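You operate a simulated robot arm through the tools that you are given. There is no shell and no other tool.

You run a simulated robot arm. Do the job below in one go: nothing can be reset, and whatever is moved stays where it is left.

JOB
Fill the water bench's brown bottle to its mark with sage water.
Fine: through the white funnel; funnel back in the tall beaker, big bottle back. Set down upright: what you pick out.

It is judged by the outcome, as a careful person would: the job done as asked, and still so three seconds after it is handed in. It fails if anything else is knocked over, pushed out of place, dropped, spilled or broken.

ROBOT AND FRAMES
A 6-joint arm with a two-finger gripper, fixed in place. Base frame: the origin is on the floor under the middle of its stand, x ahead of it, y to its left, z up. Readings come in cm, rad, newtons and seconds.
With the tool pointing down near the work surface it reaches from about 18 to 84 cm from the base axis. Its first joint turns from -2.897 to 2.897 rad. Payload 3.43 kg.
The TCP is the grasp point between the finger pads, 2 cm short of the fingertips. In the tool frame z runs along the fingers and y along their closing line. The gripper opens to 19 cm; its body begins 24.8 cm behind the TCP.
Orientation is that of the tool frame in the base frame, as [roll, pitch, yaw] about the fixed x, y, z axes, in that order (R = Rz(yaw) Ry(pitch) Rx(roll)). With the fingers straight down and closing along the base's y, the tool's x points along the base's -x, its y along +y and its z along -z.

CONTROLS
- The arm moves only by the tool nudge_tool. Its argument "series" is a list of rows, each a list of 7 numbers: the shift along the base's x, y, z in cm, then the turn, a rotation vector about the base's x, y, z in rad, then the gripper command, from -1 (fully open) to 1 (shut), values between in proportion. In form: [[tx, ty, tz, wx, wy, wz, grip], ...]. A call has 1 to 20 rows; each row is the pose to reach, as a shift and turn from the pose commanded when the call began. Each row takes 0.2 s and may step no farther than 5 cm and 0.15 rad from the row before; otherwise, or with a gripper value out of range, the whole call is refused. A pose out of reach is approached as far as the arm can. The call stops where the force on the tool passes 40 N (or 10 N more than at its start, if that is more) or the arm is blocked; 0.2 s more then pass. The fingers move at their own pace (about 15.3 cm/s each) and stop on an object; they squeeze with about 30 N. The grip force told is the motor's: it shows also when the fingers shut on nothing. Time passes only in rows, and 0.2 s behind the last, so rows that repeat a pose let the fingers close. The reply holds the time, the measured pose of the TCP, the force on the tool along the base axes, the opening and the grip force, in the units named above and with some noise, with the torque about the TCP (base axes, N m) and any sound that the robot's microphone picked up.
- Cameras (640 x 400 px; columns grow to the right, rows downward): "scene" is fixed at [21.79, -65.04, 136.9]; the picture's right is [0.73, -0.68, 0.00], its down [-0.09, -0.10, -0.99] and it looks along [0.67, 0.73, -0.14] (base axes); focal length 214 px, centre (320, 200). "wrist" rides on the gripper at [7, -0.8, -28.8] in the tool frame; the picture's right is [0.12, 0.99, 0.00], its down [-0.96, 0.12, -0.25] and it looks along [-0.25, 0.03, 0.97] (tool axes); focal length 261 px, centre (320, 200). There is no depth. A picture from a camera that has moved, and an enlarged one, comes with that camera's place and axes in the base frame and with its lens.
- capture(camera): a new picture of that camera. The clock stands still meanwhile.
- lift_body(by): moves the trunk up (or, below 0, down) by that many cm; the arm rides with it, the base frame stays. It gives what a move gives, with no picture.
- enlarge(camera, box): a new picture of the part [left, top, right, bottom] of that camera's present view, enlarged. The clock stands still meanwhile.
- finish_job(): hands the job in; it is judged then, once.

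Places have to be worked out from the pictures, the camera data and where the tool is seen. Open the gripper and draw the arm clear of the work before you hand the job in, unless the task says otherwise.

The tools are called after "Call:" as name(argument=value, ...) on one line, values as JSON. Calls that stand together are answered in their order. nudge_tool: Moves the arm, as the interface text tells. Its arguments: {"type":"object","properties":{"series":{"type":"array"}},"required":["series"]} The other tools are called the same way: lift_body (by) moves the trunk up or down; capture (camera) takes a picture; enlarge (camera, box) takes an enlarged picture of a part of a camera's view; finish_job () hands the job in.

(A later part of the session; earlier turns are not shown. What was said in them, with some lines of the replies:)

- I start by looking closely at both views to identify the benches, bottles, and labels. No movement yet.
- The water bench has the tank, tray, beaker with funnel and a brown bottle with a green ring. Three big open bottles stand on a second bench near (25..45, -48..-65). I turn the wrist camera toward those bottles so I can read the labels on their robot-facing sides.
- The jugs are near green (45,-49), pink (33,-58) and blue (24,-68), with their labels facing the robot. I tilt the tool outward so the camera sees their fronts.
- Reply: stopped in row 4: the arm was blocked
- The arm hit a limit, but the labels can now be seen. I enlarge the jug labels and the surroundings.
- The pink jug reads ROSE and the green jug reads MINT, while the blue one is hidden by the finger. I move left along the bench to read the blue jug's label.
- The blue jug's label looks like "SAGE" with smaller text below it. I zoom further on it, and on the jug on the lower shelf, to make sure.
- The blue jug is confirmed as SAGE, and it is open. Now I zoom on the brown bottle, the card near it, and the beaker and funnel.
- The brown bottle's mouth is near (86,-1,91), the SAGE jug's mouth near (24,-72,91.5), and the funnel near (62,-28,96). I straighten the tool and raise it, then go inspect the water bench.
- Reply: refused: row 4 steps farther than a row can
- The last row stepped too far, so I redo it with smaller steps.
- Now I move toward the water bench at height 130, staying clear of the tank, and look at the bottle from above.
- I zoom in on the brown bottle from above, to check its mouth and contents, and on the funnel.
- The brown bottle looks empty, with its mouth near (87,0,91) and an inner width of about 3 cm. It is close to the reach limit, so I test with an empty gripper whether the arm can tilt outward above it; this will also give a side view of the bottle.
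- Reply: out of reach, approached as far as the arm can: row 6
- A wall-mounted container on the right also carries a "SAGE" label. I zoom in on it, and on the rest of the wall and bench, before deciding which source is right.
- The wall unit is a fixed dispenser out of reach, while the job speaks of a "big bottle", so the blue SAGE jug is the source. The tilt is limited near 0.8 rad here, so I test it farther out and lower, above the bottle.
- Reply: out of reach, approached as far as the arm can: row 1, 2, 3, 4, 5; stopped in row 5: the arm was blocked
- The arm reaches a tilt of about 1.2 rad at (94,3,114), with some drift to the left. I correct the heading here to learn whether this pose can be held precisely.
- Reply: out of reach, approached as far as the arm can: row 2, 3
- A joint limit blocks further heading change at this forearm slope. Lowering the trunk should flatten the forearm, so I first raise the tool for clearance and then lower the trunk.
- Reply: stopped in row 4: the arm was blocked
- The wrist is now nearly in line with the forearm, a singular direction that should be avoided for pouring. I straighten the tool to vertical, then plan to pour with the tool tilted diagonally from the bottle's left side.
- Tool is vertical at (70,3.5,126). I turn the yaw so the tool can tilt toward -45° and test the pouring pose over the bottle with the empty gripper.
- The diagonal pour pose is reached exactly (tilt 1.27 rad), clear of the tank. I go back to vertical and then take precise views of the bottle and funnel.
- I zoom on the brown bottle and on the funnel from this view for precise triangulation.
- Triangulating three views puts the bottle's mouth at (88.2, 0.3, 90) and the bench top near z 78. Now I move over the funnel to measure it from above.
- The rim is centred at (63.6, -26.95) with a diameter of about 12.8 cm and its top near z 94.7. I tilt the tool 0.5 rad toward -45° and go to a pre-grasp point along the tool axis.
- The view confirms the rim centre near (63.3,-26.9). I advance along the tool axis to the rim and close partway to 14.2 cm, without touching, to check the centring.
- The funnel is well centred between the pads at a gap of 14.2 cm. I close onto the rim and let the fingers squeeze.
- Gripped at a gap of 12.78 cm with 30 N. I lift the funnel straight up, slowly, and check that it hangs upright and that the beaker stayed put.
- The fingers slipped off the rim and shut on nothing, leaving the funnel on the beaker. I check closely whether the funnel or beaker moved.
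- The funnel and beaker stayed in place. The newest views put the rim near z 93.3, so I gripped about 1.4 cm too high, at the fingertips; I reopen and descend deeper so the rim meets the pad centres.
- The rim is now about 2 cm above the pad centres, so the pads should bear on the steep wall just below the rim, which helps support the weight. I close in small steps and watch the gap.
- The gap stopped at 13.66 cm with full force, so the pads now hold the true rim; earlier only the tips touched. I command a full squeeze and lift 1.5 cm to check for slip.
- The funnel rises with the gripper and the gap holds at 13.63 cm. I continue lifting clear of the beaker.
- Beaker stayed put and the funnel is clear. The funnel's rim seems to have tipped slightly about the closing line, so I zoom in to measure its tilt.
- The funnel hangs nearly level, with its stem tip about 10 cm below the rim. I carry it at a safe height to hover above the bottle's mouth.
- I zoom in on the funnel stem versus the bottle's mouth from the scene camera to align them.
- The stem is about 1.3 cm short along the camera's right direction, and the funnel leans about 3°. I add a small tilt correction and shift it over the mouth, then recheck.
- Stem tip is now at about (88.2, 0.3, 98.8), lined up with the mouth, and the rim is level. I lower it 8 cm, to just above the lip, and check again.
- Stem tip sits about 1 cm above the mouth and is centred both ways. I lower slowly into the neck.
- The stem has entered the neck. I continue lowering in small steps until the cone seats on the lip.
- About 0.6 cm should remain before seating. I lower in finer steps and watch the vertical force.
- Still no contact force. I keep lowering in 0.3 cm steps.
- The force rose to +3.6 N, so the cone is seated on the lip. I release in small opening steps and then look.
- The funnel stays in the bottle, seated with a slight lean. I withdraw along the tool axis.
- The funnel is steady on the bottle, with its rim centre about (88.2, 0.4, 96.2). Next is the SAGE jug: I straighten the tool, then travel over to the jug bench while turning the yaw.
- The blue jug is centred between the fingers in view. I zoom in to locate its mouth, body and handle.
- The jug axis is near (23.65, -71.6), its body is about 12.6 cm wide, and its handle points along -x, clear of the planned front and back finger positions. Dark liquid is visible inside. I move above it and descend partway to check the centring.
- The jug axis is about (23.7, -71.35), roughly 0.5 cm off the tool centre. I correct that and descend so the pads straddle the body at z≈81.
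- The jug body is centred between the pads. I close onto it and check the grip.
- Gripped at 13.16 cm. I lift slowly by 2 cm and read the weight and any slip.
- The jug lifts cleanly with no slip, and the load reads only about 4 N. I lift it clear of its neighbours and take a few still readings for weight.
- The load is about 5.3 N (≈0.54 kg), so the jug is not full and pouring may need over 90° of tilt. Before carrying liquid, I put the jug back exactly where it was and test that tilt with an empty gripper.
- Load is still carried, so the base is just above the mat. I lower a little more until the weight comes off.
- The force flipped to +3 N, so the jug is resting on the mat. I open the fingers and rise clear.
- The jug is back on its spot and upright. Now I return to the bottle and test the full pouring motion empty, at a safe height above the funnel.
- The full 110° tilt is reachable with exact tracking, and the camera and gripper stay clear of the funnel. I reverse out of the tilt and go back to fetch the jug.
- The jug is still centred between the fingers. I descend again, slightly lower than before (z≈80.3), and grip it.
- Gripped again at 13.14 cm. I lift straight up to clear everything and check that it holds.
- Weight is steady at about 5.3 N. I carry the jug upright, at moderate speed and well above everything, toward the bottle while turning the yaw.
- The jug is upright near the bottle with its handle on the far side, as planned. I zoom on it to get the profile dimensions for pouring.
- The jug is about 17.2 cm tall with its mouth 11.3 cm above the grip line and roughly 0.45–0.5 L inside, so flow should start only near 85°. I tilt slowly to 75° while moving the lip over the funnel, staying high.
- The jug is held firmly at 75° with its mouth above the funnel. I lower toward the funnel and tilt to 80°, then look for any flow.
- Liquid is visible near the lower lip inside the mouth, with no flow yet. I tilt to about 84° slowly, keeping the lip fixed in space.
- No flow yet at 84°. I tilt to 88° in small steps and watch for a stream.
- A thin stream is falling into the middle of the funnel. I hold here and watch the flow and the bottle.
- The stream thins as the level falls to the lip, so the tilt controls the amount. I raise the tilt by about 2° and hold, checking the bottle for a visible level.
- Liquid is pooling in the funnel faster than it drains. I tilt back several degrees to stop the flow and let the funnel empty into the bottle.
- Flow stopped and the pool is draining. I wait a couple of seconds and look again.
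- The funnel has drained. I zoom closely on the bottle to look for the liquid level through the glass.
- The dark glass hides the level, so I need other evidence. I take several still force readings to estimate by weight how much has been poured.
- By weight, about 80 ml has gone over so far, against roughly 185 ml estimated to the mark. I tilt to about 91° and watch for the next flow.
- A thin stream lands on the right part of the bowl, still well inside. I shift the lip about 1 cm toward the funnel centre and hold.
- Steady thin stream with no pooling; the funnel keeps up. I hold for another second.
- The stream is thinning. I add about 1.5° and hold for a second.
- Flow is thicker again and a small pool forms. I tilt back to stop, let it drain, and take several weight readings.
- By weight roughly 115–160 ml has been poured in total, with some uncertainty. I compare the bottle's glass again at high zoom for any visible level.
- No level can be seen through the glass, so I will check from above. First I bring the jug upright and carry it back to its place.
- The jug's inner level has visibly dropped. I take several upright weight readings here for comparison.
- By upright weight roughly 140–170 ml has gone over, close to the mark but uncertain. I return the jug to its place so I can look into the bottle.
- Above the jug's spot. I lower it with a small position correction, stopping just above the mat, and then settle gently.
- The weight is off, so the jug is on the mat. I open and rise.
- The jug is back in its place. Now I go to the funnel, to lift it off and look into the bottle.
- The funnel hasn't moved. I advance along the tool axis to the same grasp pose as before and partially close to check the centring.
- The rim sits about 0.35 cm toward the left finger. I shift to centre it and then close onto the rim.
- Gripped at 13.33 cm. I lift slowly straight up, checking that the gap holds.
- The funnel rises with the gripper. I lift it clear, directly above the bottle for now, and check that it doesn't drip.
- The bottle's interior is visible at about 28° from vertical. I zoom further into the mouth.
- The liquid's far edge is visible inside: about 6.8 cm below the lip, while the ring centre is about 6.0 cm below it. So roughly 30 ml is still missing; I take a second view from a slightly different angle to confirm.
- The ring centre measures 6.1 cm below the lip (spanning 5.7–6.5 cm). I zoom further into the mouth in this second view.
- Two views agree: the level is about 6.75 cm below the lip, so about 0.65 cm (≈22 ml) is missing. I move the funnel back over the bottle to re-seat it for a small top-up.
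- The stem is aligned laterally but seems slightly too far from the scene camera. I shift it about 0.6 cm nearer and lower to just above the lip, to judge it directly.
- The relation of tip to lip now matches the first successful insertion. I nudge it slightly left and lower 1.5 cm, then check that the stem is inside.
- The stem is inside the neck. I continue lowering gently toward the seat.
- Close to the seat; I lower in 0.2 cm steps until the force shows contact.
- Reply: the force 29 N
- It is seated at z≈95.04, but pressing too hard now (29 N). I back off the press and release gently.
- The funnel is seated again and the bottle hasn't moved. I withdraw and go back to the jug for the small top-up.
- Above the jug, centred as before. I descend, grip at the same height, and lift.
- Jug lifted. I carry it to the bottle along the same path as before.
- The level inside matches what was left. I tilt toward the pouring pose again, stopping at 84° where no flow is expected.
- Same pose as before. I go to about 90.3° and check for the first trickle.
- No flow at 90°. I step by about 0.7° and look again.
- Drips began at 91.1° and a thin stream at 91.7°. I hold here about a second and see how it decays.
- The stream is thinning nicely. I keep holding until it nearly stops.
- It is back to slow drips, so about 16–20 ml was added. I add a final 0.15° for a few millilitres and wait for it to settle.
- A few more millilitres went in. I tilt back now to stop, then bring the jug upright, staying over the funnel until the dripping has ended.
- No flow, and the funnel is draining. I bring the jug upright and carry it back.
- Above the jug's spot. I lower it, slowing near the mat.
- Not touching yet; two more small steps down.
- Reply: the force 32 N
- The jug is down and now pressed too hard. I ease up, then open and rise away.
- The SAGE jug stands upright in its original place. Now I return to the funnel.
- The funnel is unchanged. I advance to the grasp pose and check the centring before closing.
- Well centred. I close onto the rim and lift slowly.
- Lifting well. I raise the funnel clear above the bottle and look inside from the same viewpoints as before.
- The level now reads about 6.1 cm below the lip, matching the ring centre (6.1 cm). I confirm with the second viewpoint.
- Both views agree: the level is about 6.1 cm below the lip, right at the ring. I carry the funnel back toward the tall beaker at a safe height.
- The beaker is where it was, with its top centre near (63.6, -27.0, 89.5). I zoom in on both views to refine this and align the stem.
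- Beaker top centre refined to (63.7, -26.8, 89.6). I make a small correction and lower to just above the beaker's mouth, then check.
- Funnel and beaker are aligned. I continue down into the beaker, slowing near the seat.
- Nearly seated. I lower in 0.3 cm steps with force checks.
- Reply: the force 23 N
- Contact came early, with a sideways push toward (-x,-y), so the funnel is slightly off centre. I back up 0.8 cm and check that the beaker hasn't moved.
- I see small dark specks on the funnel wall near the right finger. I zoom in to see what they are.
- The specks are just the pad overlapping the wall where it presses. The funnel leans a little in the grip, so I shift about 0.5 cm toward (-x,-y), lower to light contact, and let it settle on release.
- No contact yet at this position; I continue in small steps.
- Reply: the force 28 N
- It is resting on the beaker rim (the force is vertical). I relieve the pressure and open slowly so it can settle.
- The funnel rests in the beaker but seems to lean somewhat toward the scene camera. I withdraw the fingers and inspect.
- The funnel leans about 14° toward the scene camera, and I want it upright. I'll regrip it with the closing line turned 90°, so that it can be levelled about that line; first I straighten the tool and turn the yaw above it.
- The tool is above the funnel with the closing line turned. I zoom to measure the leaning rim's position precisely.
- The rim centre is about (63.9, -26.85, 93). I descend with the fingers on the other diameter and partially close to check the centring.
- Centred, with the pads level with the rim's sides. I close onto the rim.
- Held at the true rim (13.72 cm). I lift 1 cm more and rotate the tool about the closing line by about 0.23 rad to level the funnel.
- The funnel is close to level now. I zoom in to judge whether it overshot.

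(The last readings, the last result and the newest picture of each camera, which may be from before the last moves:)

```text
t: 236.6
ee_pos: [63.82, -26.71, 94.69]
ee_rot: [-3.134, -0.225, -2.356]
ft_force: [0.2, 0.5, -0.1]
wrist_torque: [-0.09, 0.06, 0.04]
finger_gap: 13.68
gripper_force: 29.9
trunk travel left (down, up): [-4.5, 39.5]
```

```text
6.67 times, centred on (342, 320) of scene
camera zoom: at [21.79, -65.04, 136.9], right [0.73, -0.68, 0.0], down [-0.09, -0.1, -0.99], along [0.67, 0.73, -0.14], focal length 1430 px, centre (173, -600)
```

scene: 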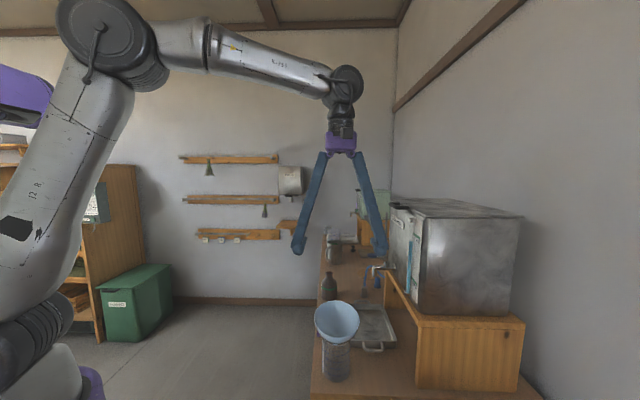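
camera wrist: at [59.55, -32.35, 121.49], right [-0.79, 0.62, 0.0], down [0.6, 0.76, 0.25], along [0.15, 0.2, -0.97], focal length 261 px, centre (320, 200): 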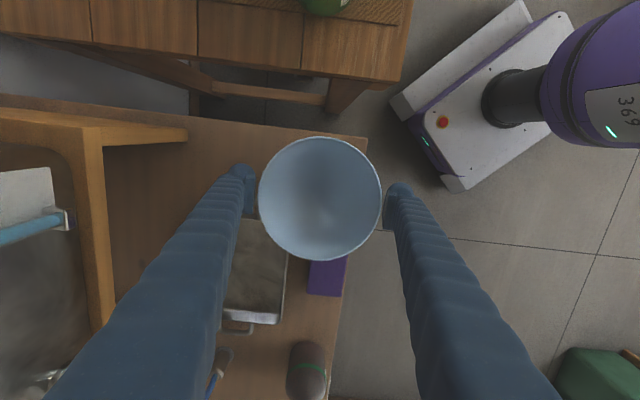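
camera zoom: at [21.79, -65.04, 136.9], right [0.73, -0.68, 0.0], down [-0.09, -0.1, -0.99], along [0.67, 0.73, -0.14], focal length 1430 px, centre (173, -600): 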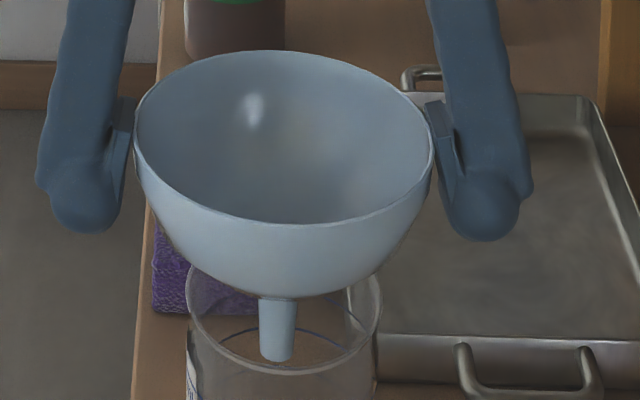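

The rim's aspect (0.58) matches a level rim, and the stem points straight into the beaker. I lower it gently until contact.

Call:
nudge_tool(series=[[0, 0, -0.6, 0, 0, 0, 1], [0, 0, -1.2, 0, 0, 0, 1], [0, 0, -1.5, 0, 0, 0, 1], [0, 0, -1.5, 0, 0, 0, 1]])

Call:
nudge_tool(series=[[0, 0, -0.2, 0, 0, 0, 1], [0, 0, -0.2, 0, 0, 0, 1]])

Call:
nudge_tool(series=[[0, 0, -0.2, 0, 0, 0, 1], [0, 0, -0.2, 0, 0, 0, 1]])

```text
t: 237.6
ee_pos: [63.89, -26.83, 93.1]
ee_rot: [-3.134, -0.225, -2.357]
ft_force: [-1.2, -0.9, -0.7]
wrist_torque: [0.0, 0.0, 0.01]
finger_gap: 13.68
gripper_force: 30.1
trunk travel left (down, up): [-4.5, 39.5]
```

```text
t: 238.2
ee_pos: [63.85, -26.78, 92.9]
ee_rot: [-3.136, -0.224, -2.358]
ft_force: [0.4, -0.1, 0.3]
wrist_torque: [0.0, -0.02, 0.0]
finger_gap: 13.71
gripper_force: 30.2
trunk travel left (down, up): [-4.5, 39.5]
```

```text
t: 238.8
ee_pos: [63.67, -26.76, 92.79]
ee_rot: [-3.135, -0.224, -2.359]
ft_force: [0.1, -0.8, 1.4]
wrist_torque: [0.02, -0.05, 0.0]
finger_gap: 13.69
gripper_force: 29.8
trunk travel left (down, up): [-4.5, 39.5]
```

Call:
nudge_tool(series=[[0, 0, -0.15, 0, 0, 0, 1], [0, 0, -0.15, 0, 0, 0, 1]])

Call:
enlarge(camera="scene", box=[312, 290, 372, 350])

```text
t: 239.4
ee_pos: [63.81, -26.8, 92.62]
ee_rot: [-3.135, -0.225, -2.358]
ft_force: [0.4, -1.5, 4.6]
wrist_torque: [0.11, -0.04, 0.0]
finger_gap: 13.69
gripper_force: 29.8
trunk travel left (down, up): [-4.5, 39.5]
```

```text
6.67 times, centred on (342, 320) of scene
camera zoom: at [21.79, -65.04, 136.9], right [0.73, -0.68, 0.0], down [-0.09, -0.1, -0.99], along [0.67, 0.73, -0.14], focal length 1430 px, centre (173, -600)
```

zoom: 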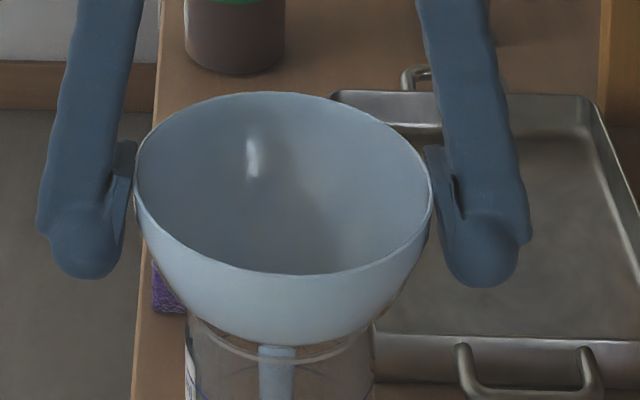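

Light contact (4.6 N) and the funnel is level on the beaker. I release slowly and rise straight up.

Call:
nudge_tool(series=[[0, 0, 0.1, 0, 0, 0, -0.46], [0, 0, 0.1, 0, 0, 0, -0.5], [0, 0, 0.1, 0, 0, 0, -0.6], [0, 0, 0.1, 0, 0, 0, -0.8], [0, 0, 0.1, 0, 0, 0, -1], [0, 0, 0.1, 0, 0, 0, -1]])

Call:
enlarge(camera="scene", box=[300, 270, 380, 385])

Call:
enlarge(camera="wrist", box=[220, 100, 420, 280])

```text
t: 240.8
ee_pos: [63.95, -26.81, 92.7]
ee_rot: [-3.135, -0.225, -2.357]
ft_force: [-0.7, -0.7, -0.9]
wrist_torque: [-0.01, 0.0, -0.01]
finger_gap: 19.02
gripper_force: 0.0
trunk travel left (down, up): [-4.5, 39.5]
```

```text
3.48 times, centred on (340, 328) of scene
camera zoom: at [21.79, -65.04, 136.9], right [0.73, -0.68, 0.0], down [-0.09, -0.1, -0.99], along [0.67, 0.73, -0.14], focal length 746 px, centre (250, -244)
```

zoom: 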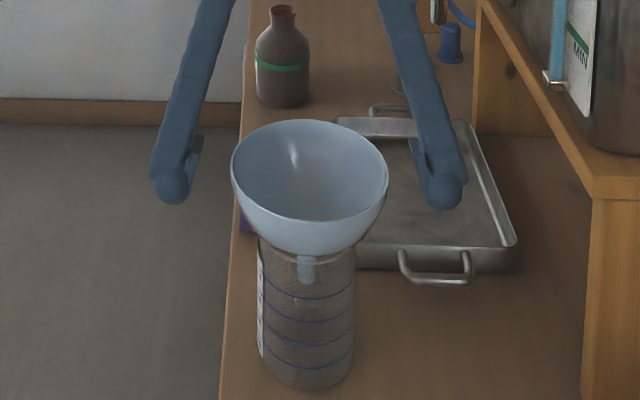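

```text
2.22 times, centred on (320, 190) of wrist
camera zoom: at [63.98, -27.49, 122.4], right [-0.78, 0.62, 0.02], down [0.62, 0.78, 0.03], along [0.0, 0.03, -1.0], focal length 579 px, centre (320, 222)
```

zoom: 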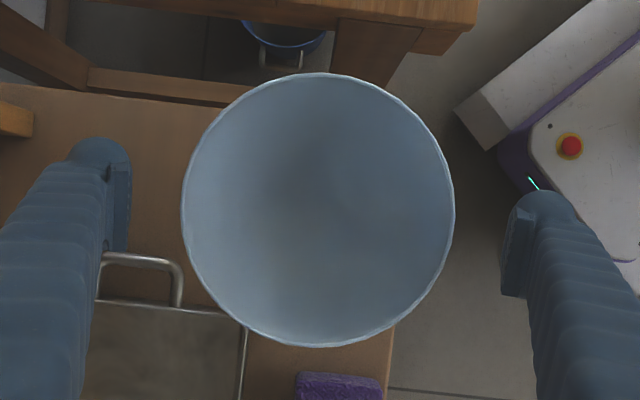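

The funnel sits upright in the beaker. I raise the arm straight up, straighten the tool and back off toward the robot.

Call:
nudge_tool(series=[[0.3, 0.3, 2.5, 0, 0, 0, -1], [0.8, 0.8, 6, 0, 0, 0, -1], [1.3, 1.3, 10, 0, 0, 0, -1], [1.3, 1.3, 14, 0.055, -0.051, 0, -1], [1.3, 1.3, 18, 0.11, -0.102, 0, -1], [1.3, 1.3, 22, 0.166, -0.154, 0, -1], [1.3, 1.3, 26, 0.166, -0.154, 0, -1], [1.3, 1.3, 30, 0.166, -0.154, 0, -1]])

Call:
capture(camera="scene")

Call:
capture(camera="wrist")

Call:
enlarge(camera="scene", box=[300, 240, 420, 390])

```text
t: 242.6
ee_pos: [65.46, -25.38, 122.82]
ee_rot: [3.14, 0.002, -2.357]
ft_force: [0.3, -0.6, -0.1]
wrist_torque: [-0.02, 0.03, 0.02]
finger_gap: 19.01
gripper_force: 0.1
trunk travel left (down, up): [-4.5, 39.5]
```

```text
taken
```

scene: 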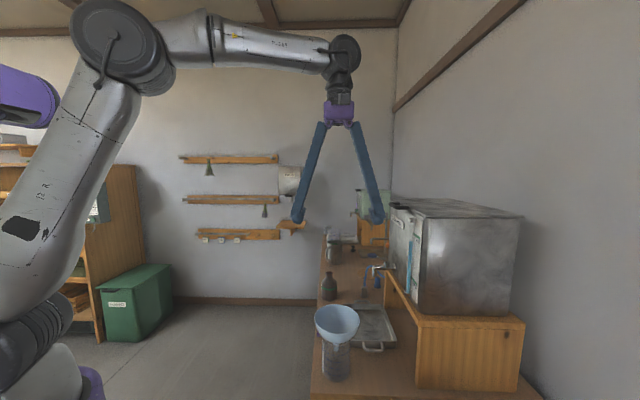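

```text
taken
camera wrist: at [61.06, -30.88, 151.61], right [-0.79, 0.62, 0.0], down [0.6, 0.76, 0.25], along [0.15, 0.2, -0.97], focal length 261 px, centre (320, 200)
```

wrist: 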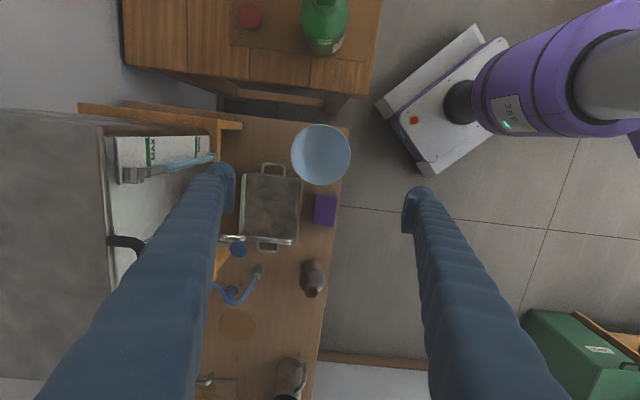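

```text
2.67 times, centred on (360, 315) of scene
camera zoom: at [21.79, -65.04, 136.9], right [0.73, -0.68, 0.0], down [-0.09, -0.1, -0.99], along [0.67, 0.73, -0.14], focal length 572 px, centre (213, -107)
```

zoom: 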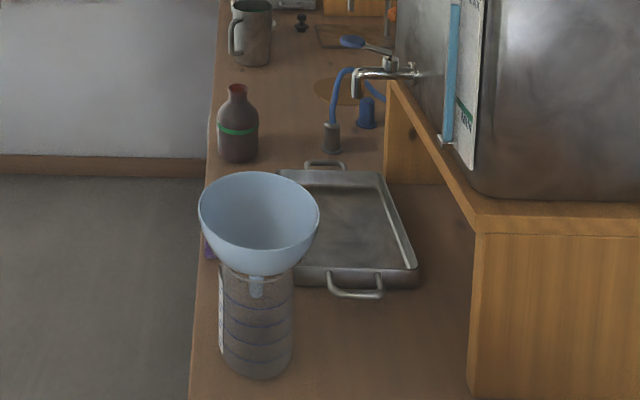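

Everything stands as it should: the funnel is upright in the beaker, the brown bottle and tray are in place. I draw the arm back over open floor and take a last look at both benches.

Call:
nudge_tool(series=[[-3, 1, 1, 0, 0, -0.14, -1], [-6.5, 3, 2, 0, 0, -0.28, -1], [-10, 5, 3, 0, 0, -0.42, -1], [-13.5, 7, 4, 0, 0, -0.56, -1], [-17, 9, 5, 0, 0, -0.7, -1], [-20, 11, 6, 0, 0, -0.84, -1], [-20, 11, 6, 0, 0, -0.98, -1], [-20, 11, 6, 0, 0, -1.12, -1], [-20, 11, 6, 0, 0, -1.26, -1], [-20, 11, 6, 0, 0, -1.4, -1]])

Call:
capture(camera="wrist")

Call:
capture(camera="scene")

```text
t: 244.8
ee_pos: [45.25, -14.49, 128.8]
ee_rot: [-3.14, 0.002, 2.524]
ft_force: [0.1, 0.0, -0.7]
wrist_torque: [0.01, -0.01, 0.03]
finger_gap: 18.97
gripper_force: 0.0
trunk travel left (down, up): [-4.5, 39.5]
```

```text
taken
camera wrist: at [38.99, -11.03, 157.56], right [0.48, 0.88, 0.0], down [0.85, -0.46, 0.25], along [0.22, -0.12, -0.97], focal length 261 px, centre (320, 200)
```

wrist: 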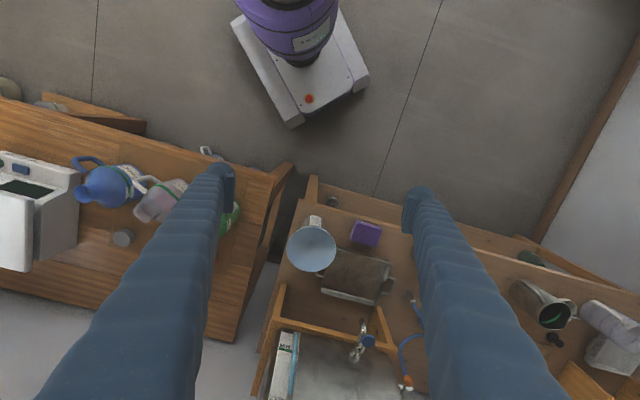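

```text
taken
```

scene: 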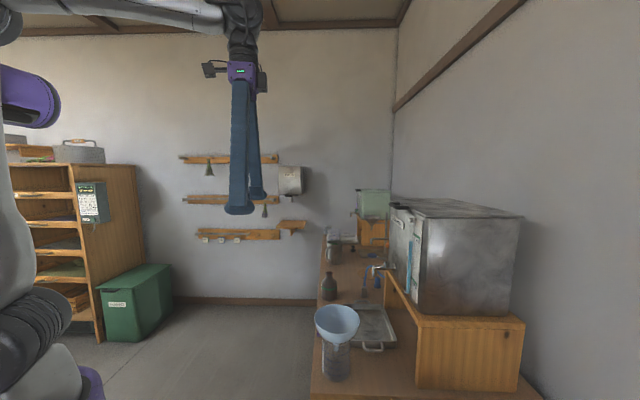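

All checks agree:
- **Brown bottle:** filled to its ring and standing in place.
- **SAGE jug:** upright on its mat.
- **White funnel:** upright in the tall beaker.
- **Gripper and arm:** the gripper is open and the arm is clear.

I hand the job in.

Call:
finish_job()

```text
The job is handed in.
```

I filled the water bench's brown bottle with sage water to about the middle of its green FILL ring, and the job is handed in.

- **Fill level:** I couldn't see the level through the dark glass, so I looked down into the neck from two angles. Both put it about 6.1 cm below the lip, level with the ring. I'd allow about 2 mm either way.
- **Source:** I poured from the big blue jug labelled SAGE, through the white funnel, in three small pours. I saw no spills.
- **Put back:** The jug is upright on its spot on the mat. The white funnel is in the tall beaker. When I first set it down it leaned about 14°, so I regripped it and levelled it.
- **Everything else:** My first try at gripping the funnel slipped, but it stayed in the beaker. The brown bottle, beaker, tray and other jugs look unmoved in the last pictures. The gripper is open and the arm is clear of both benches.
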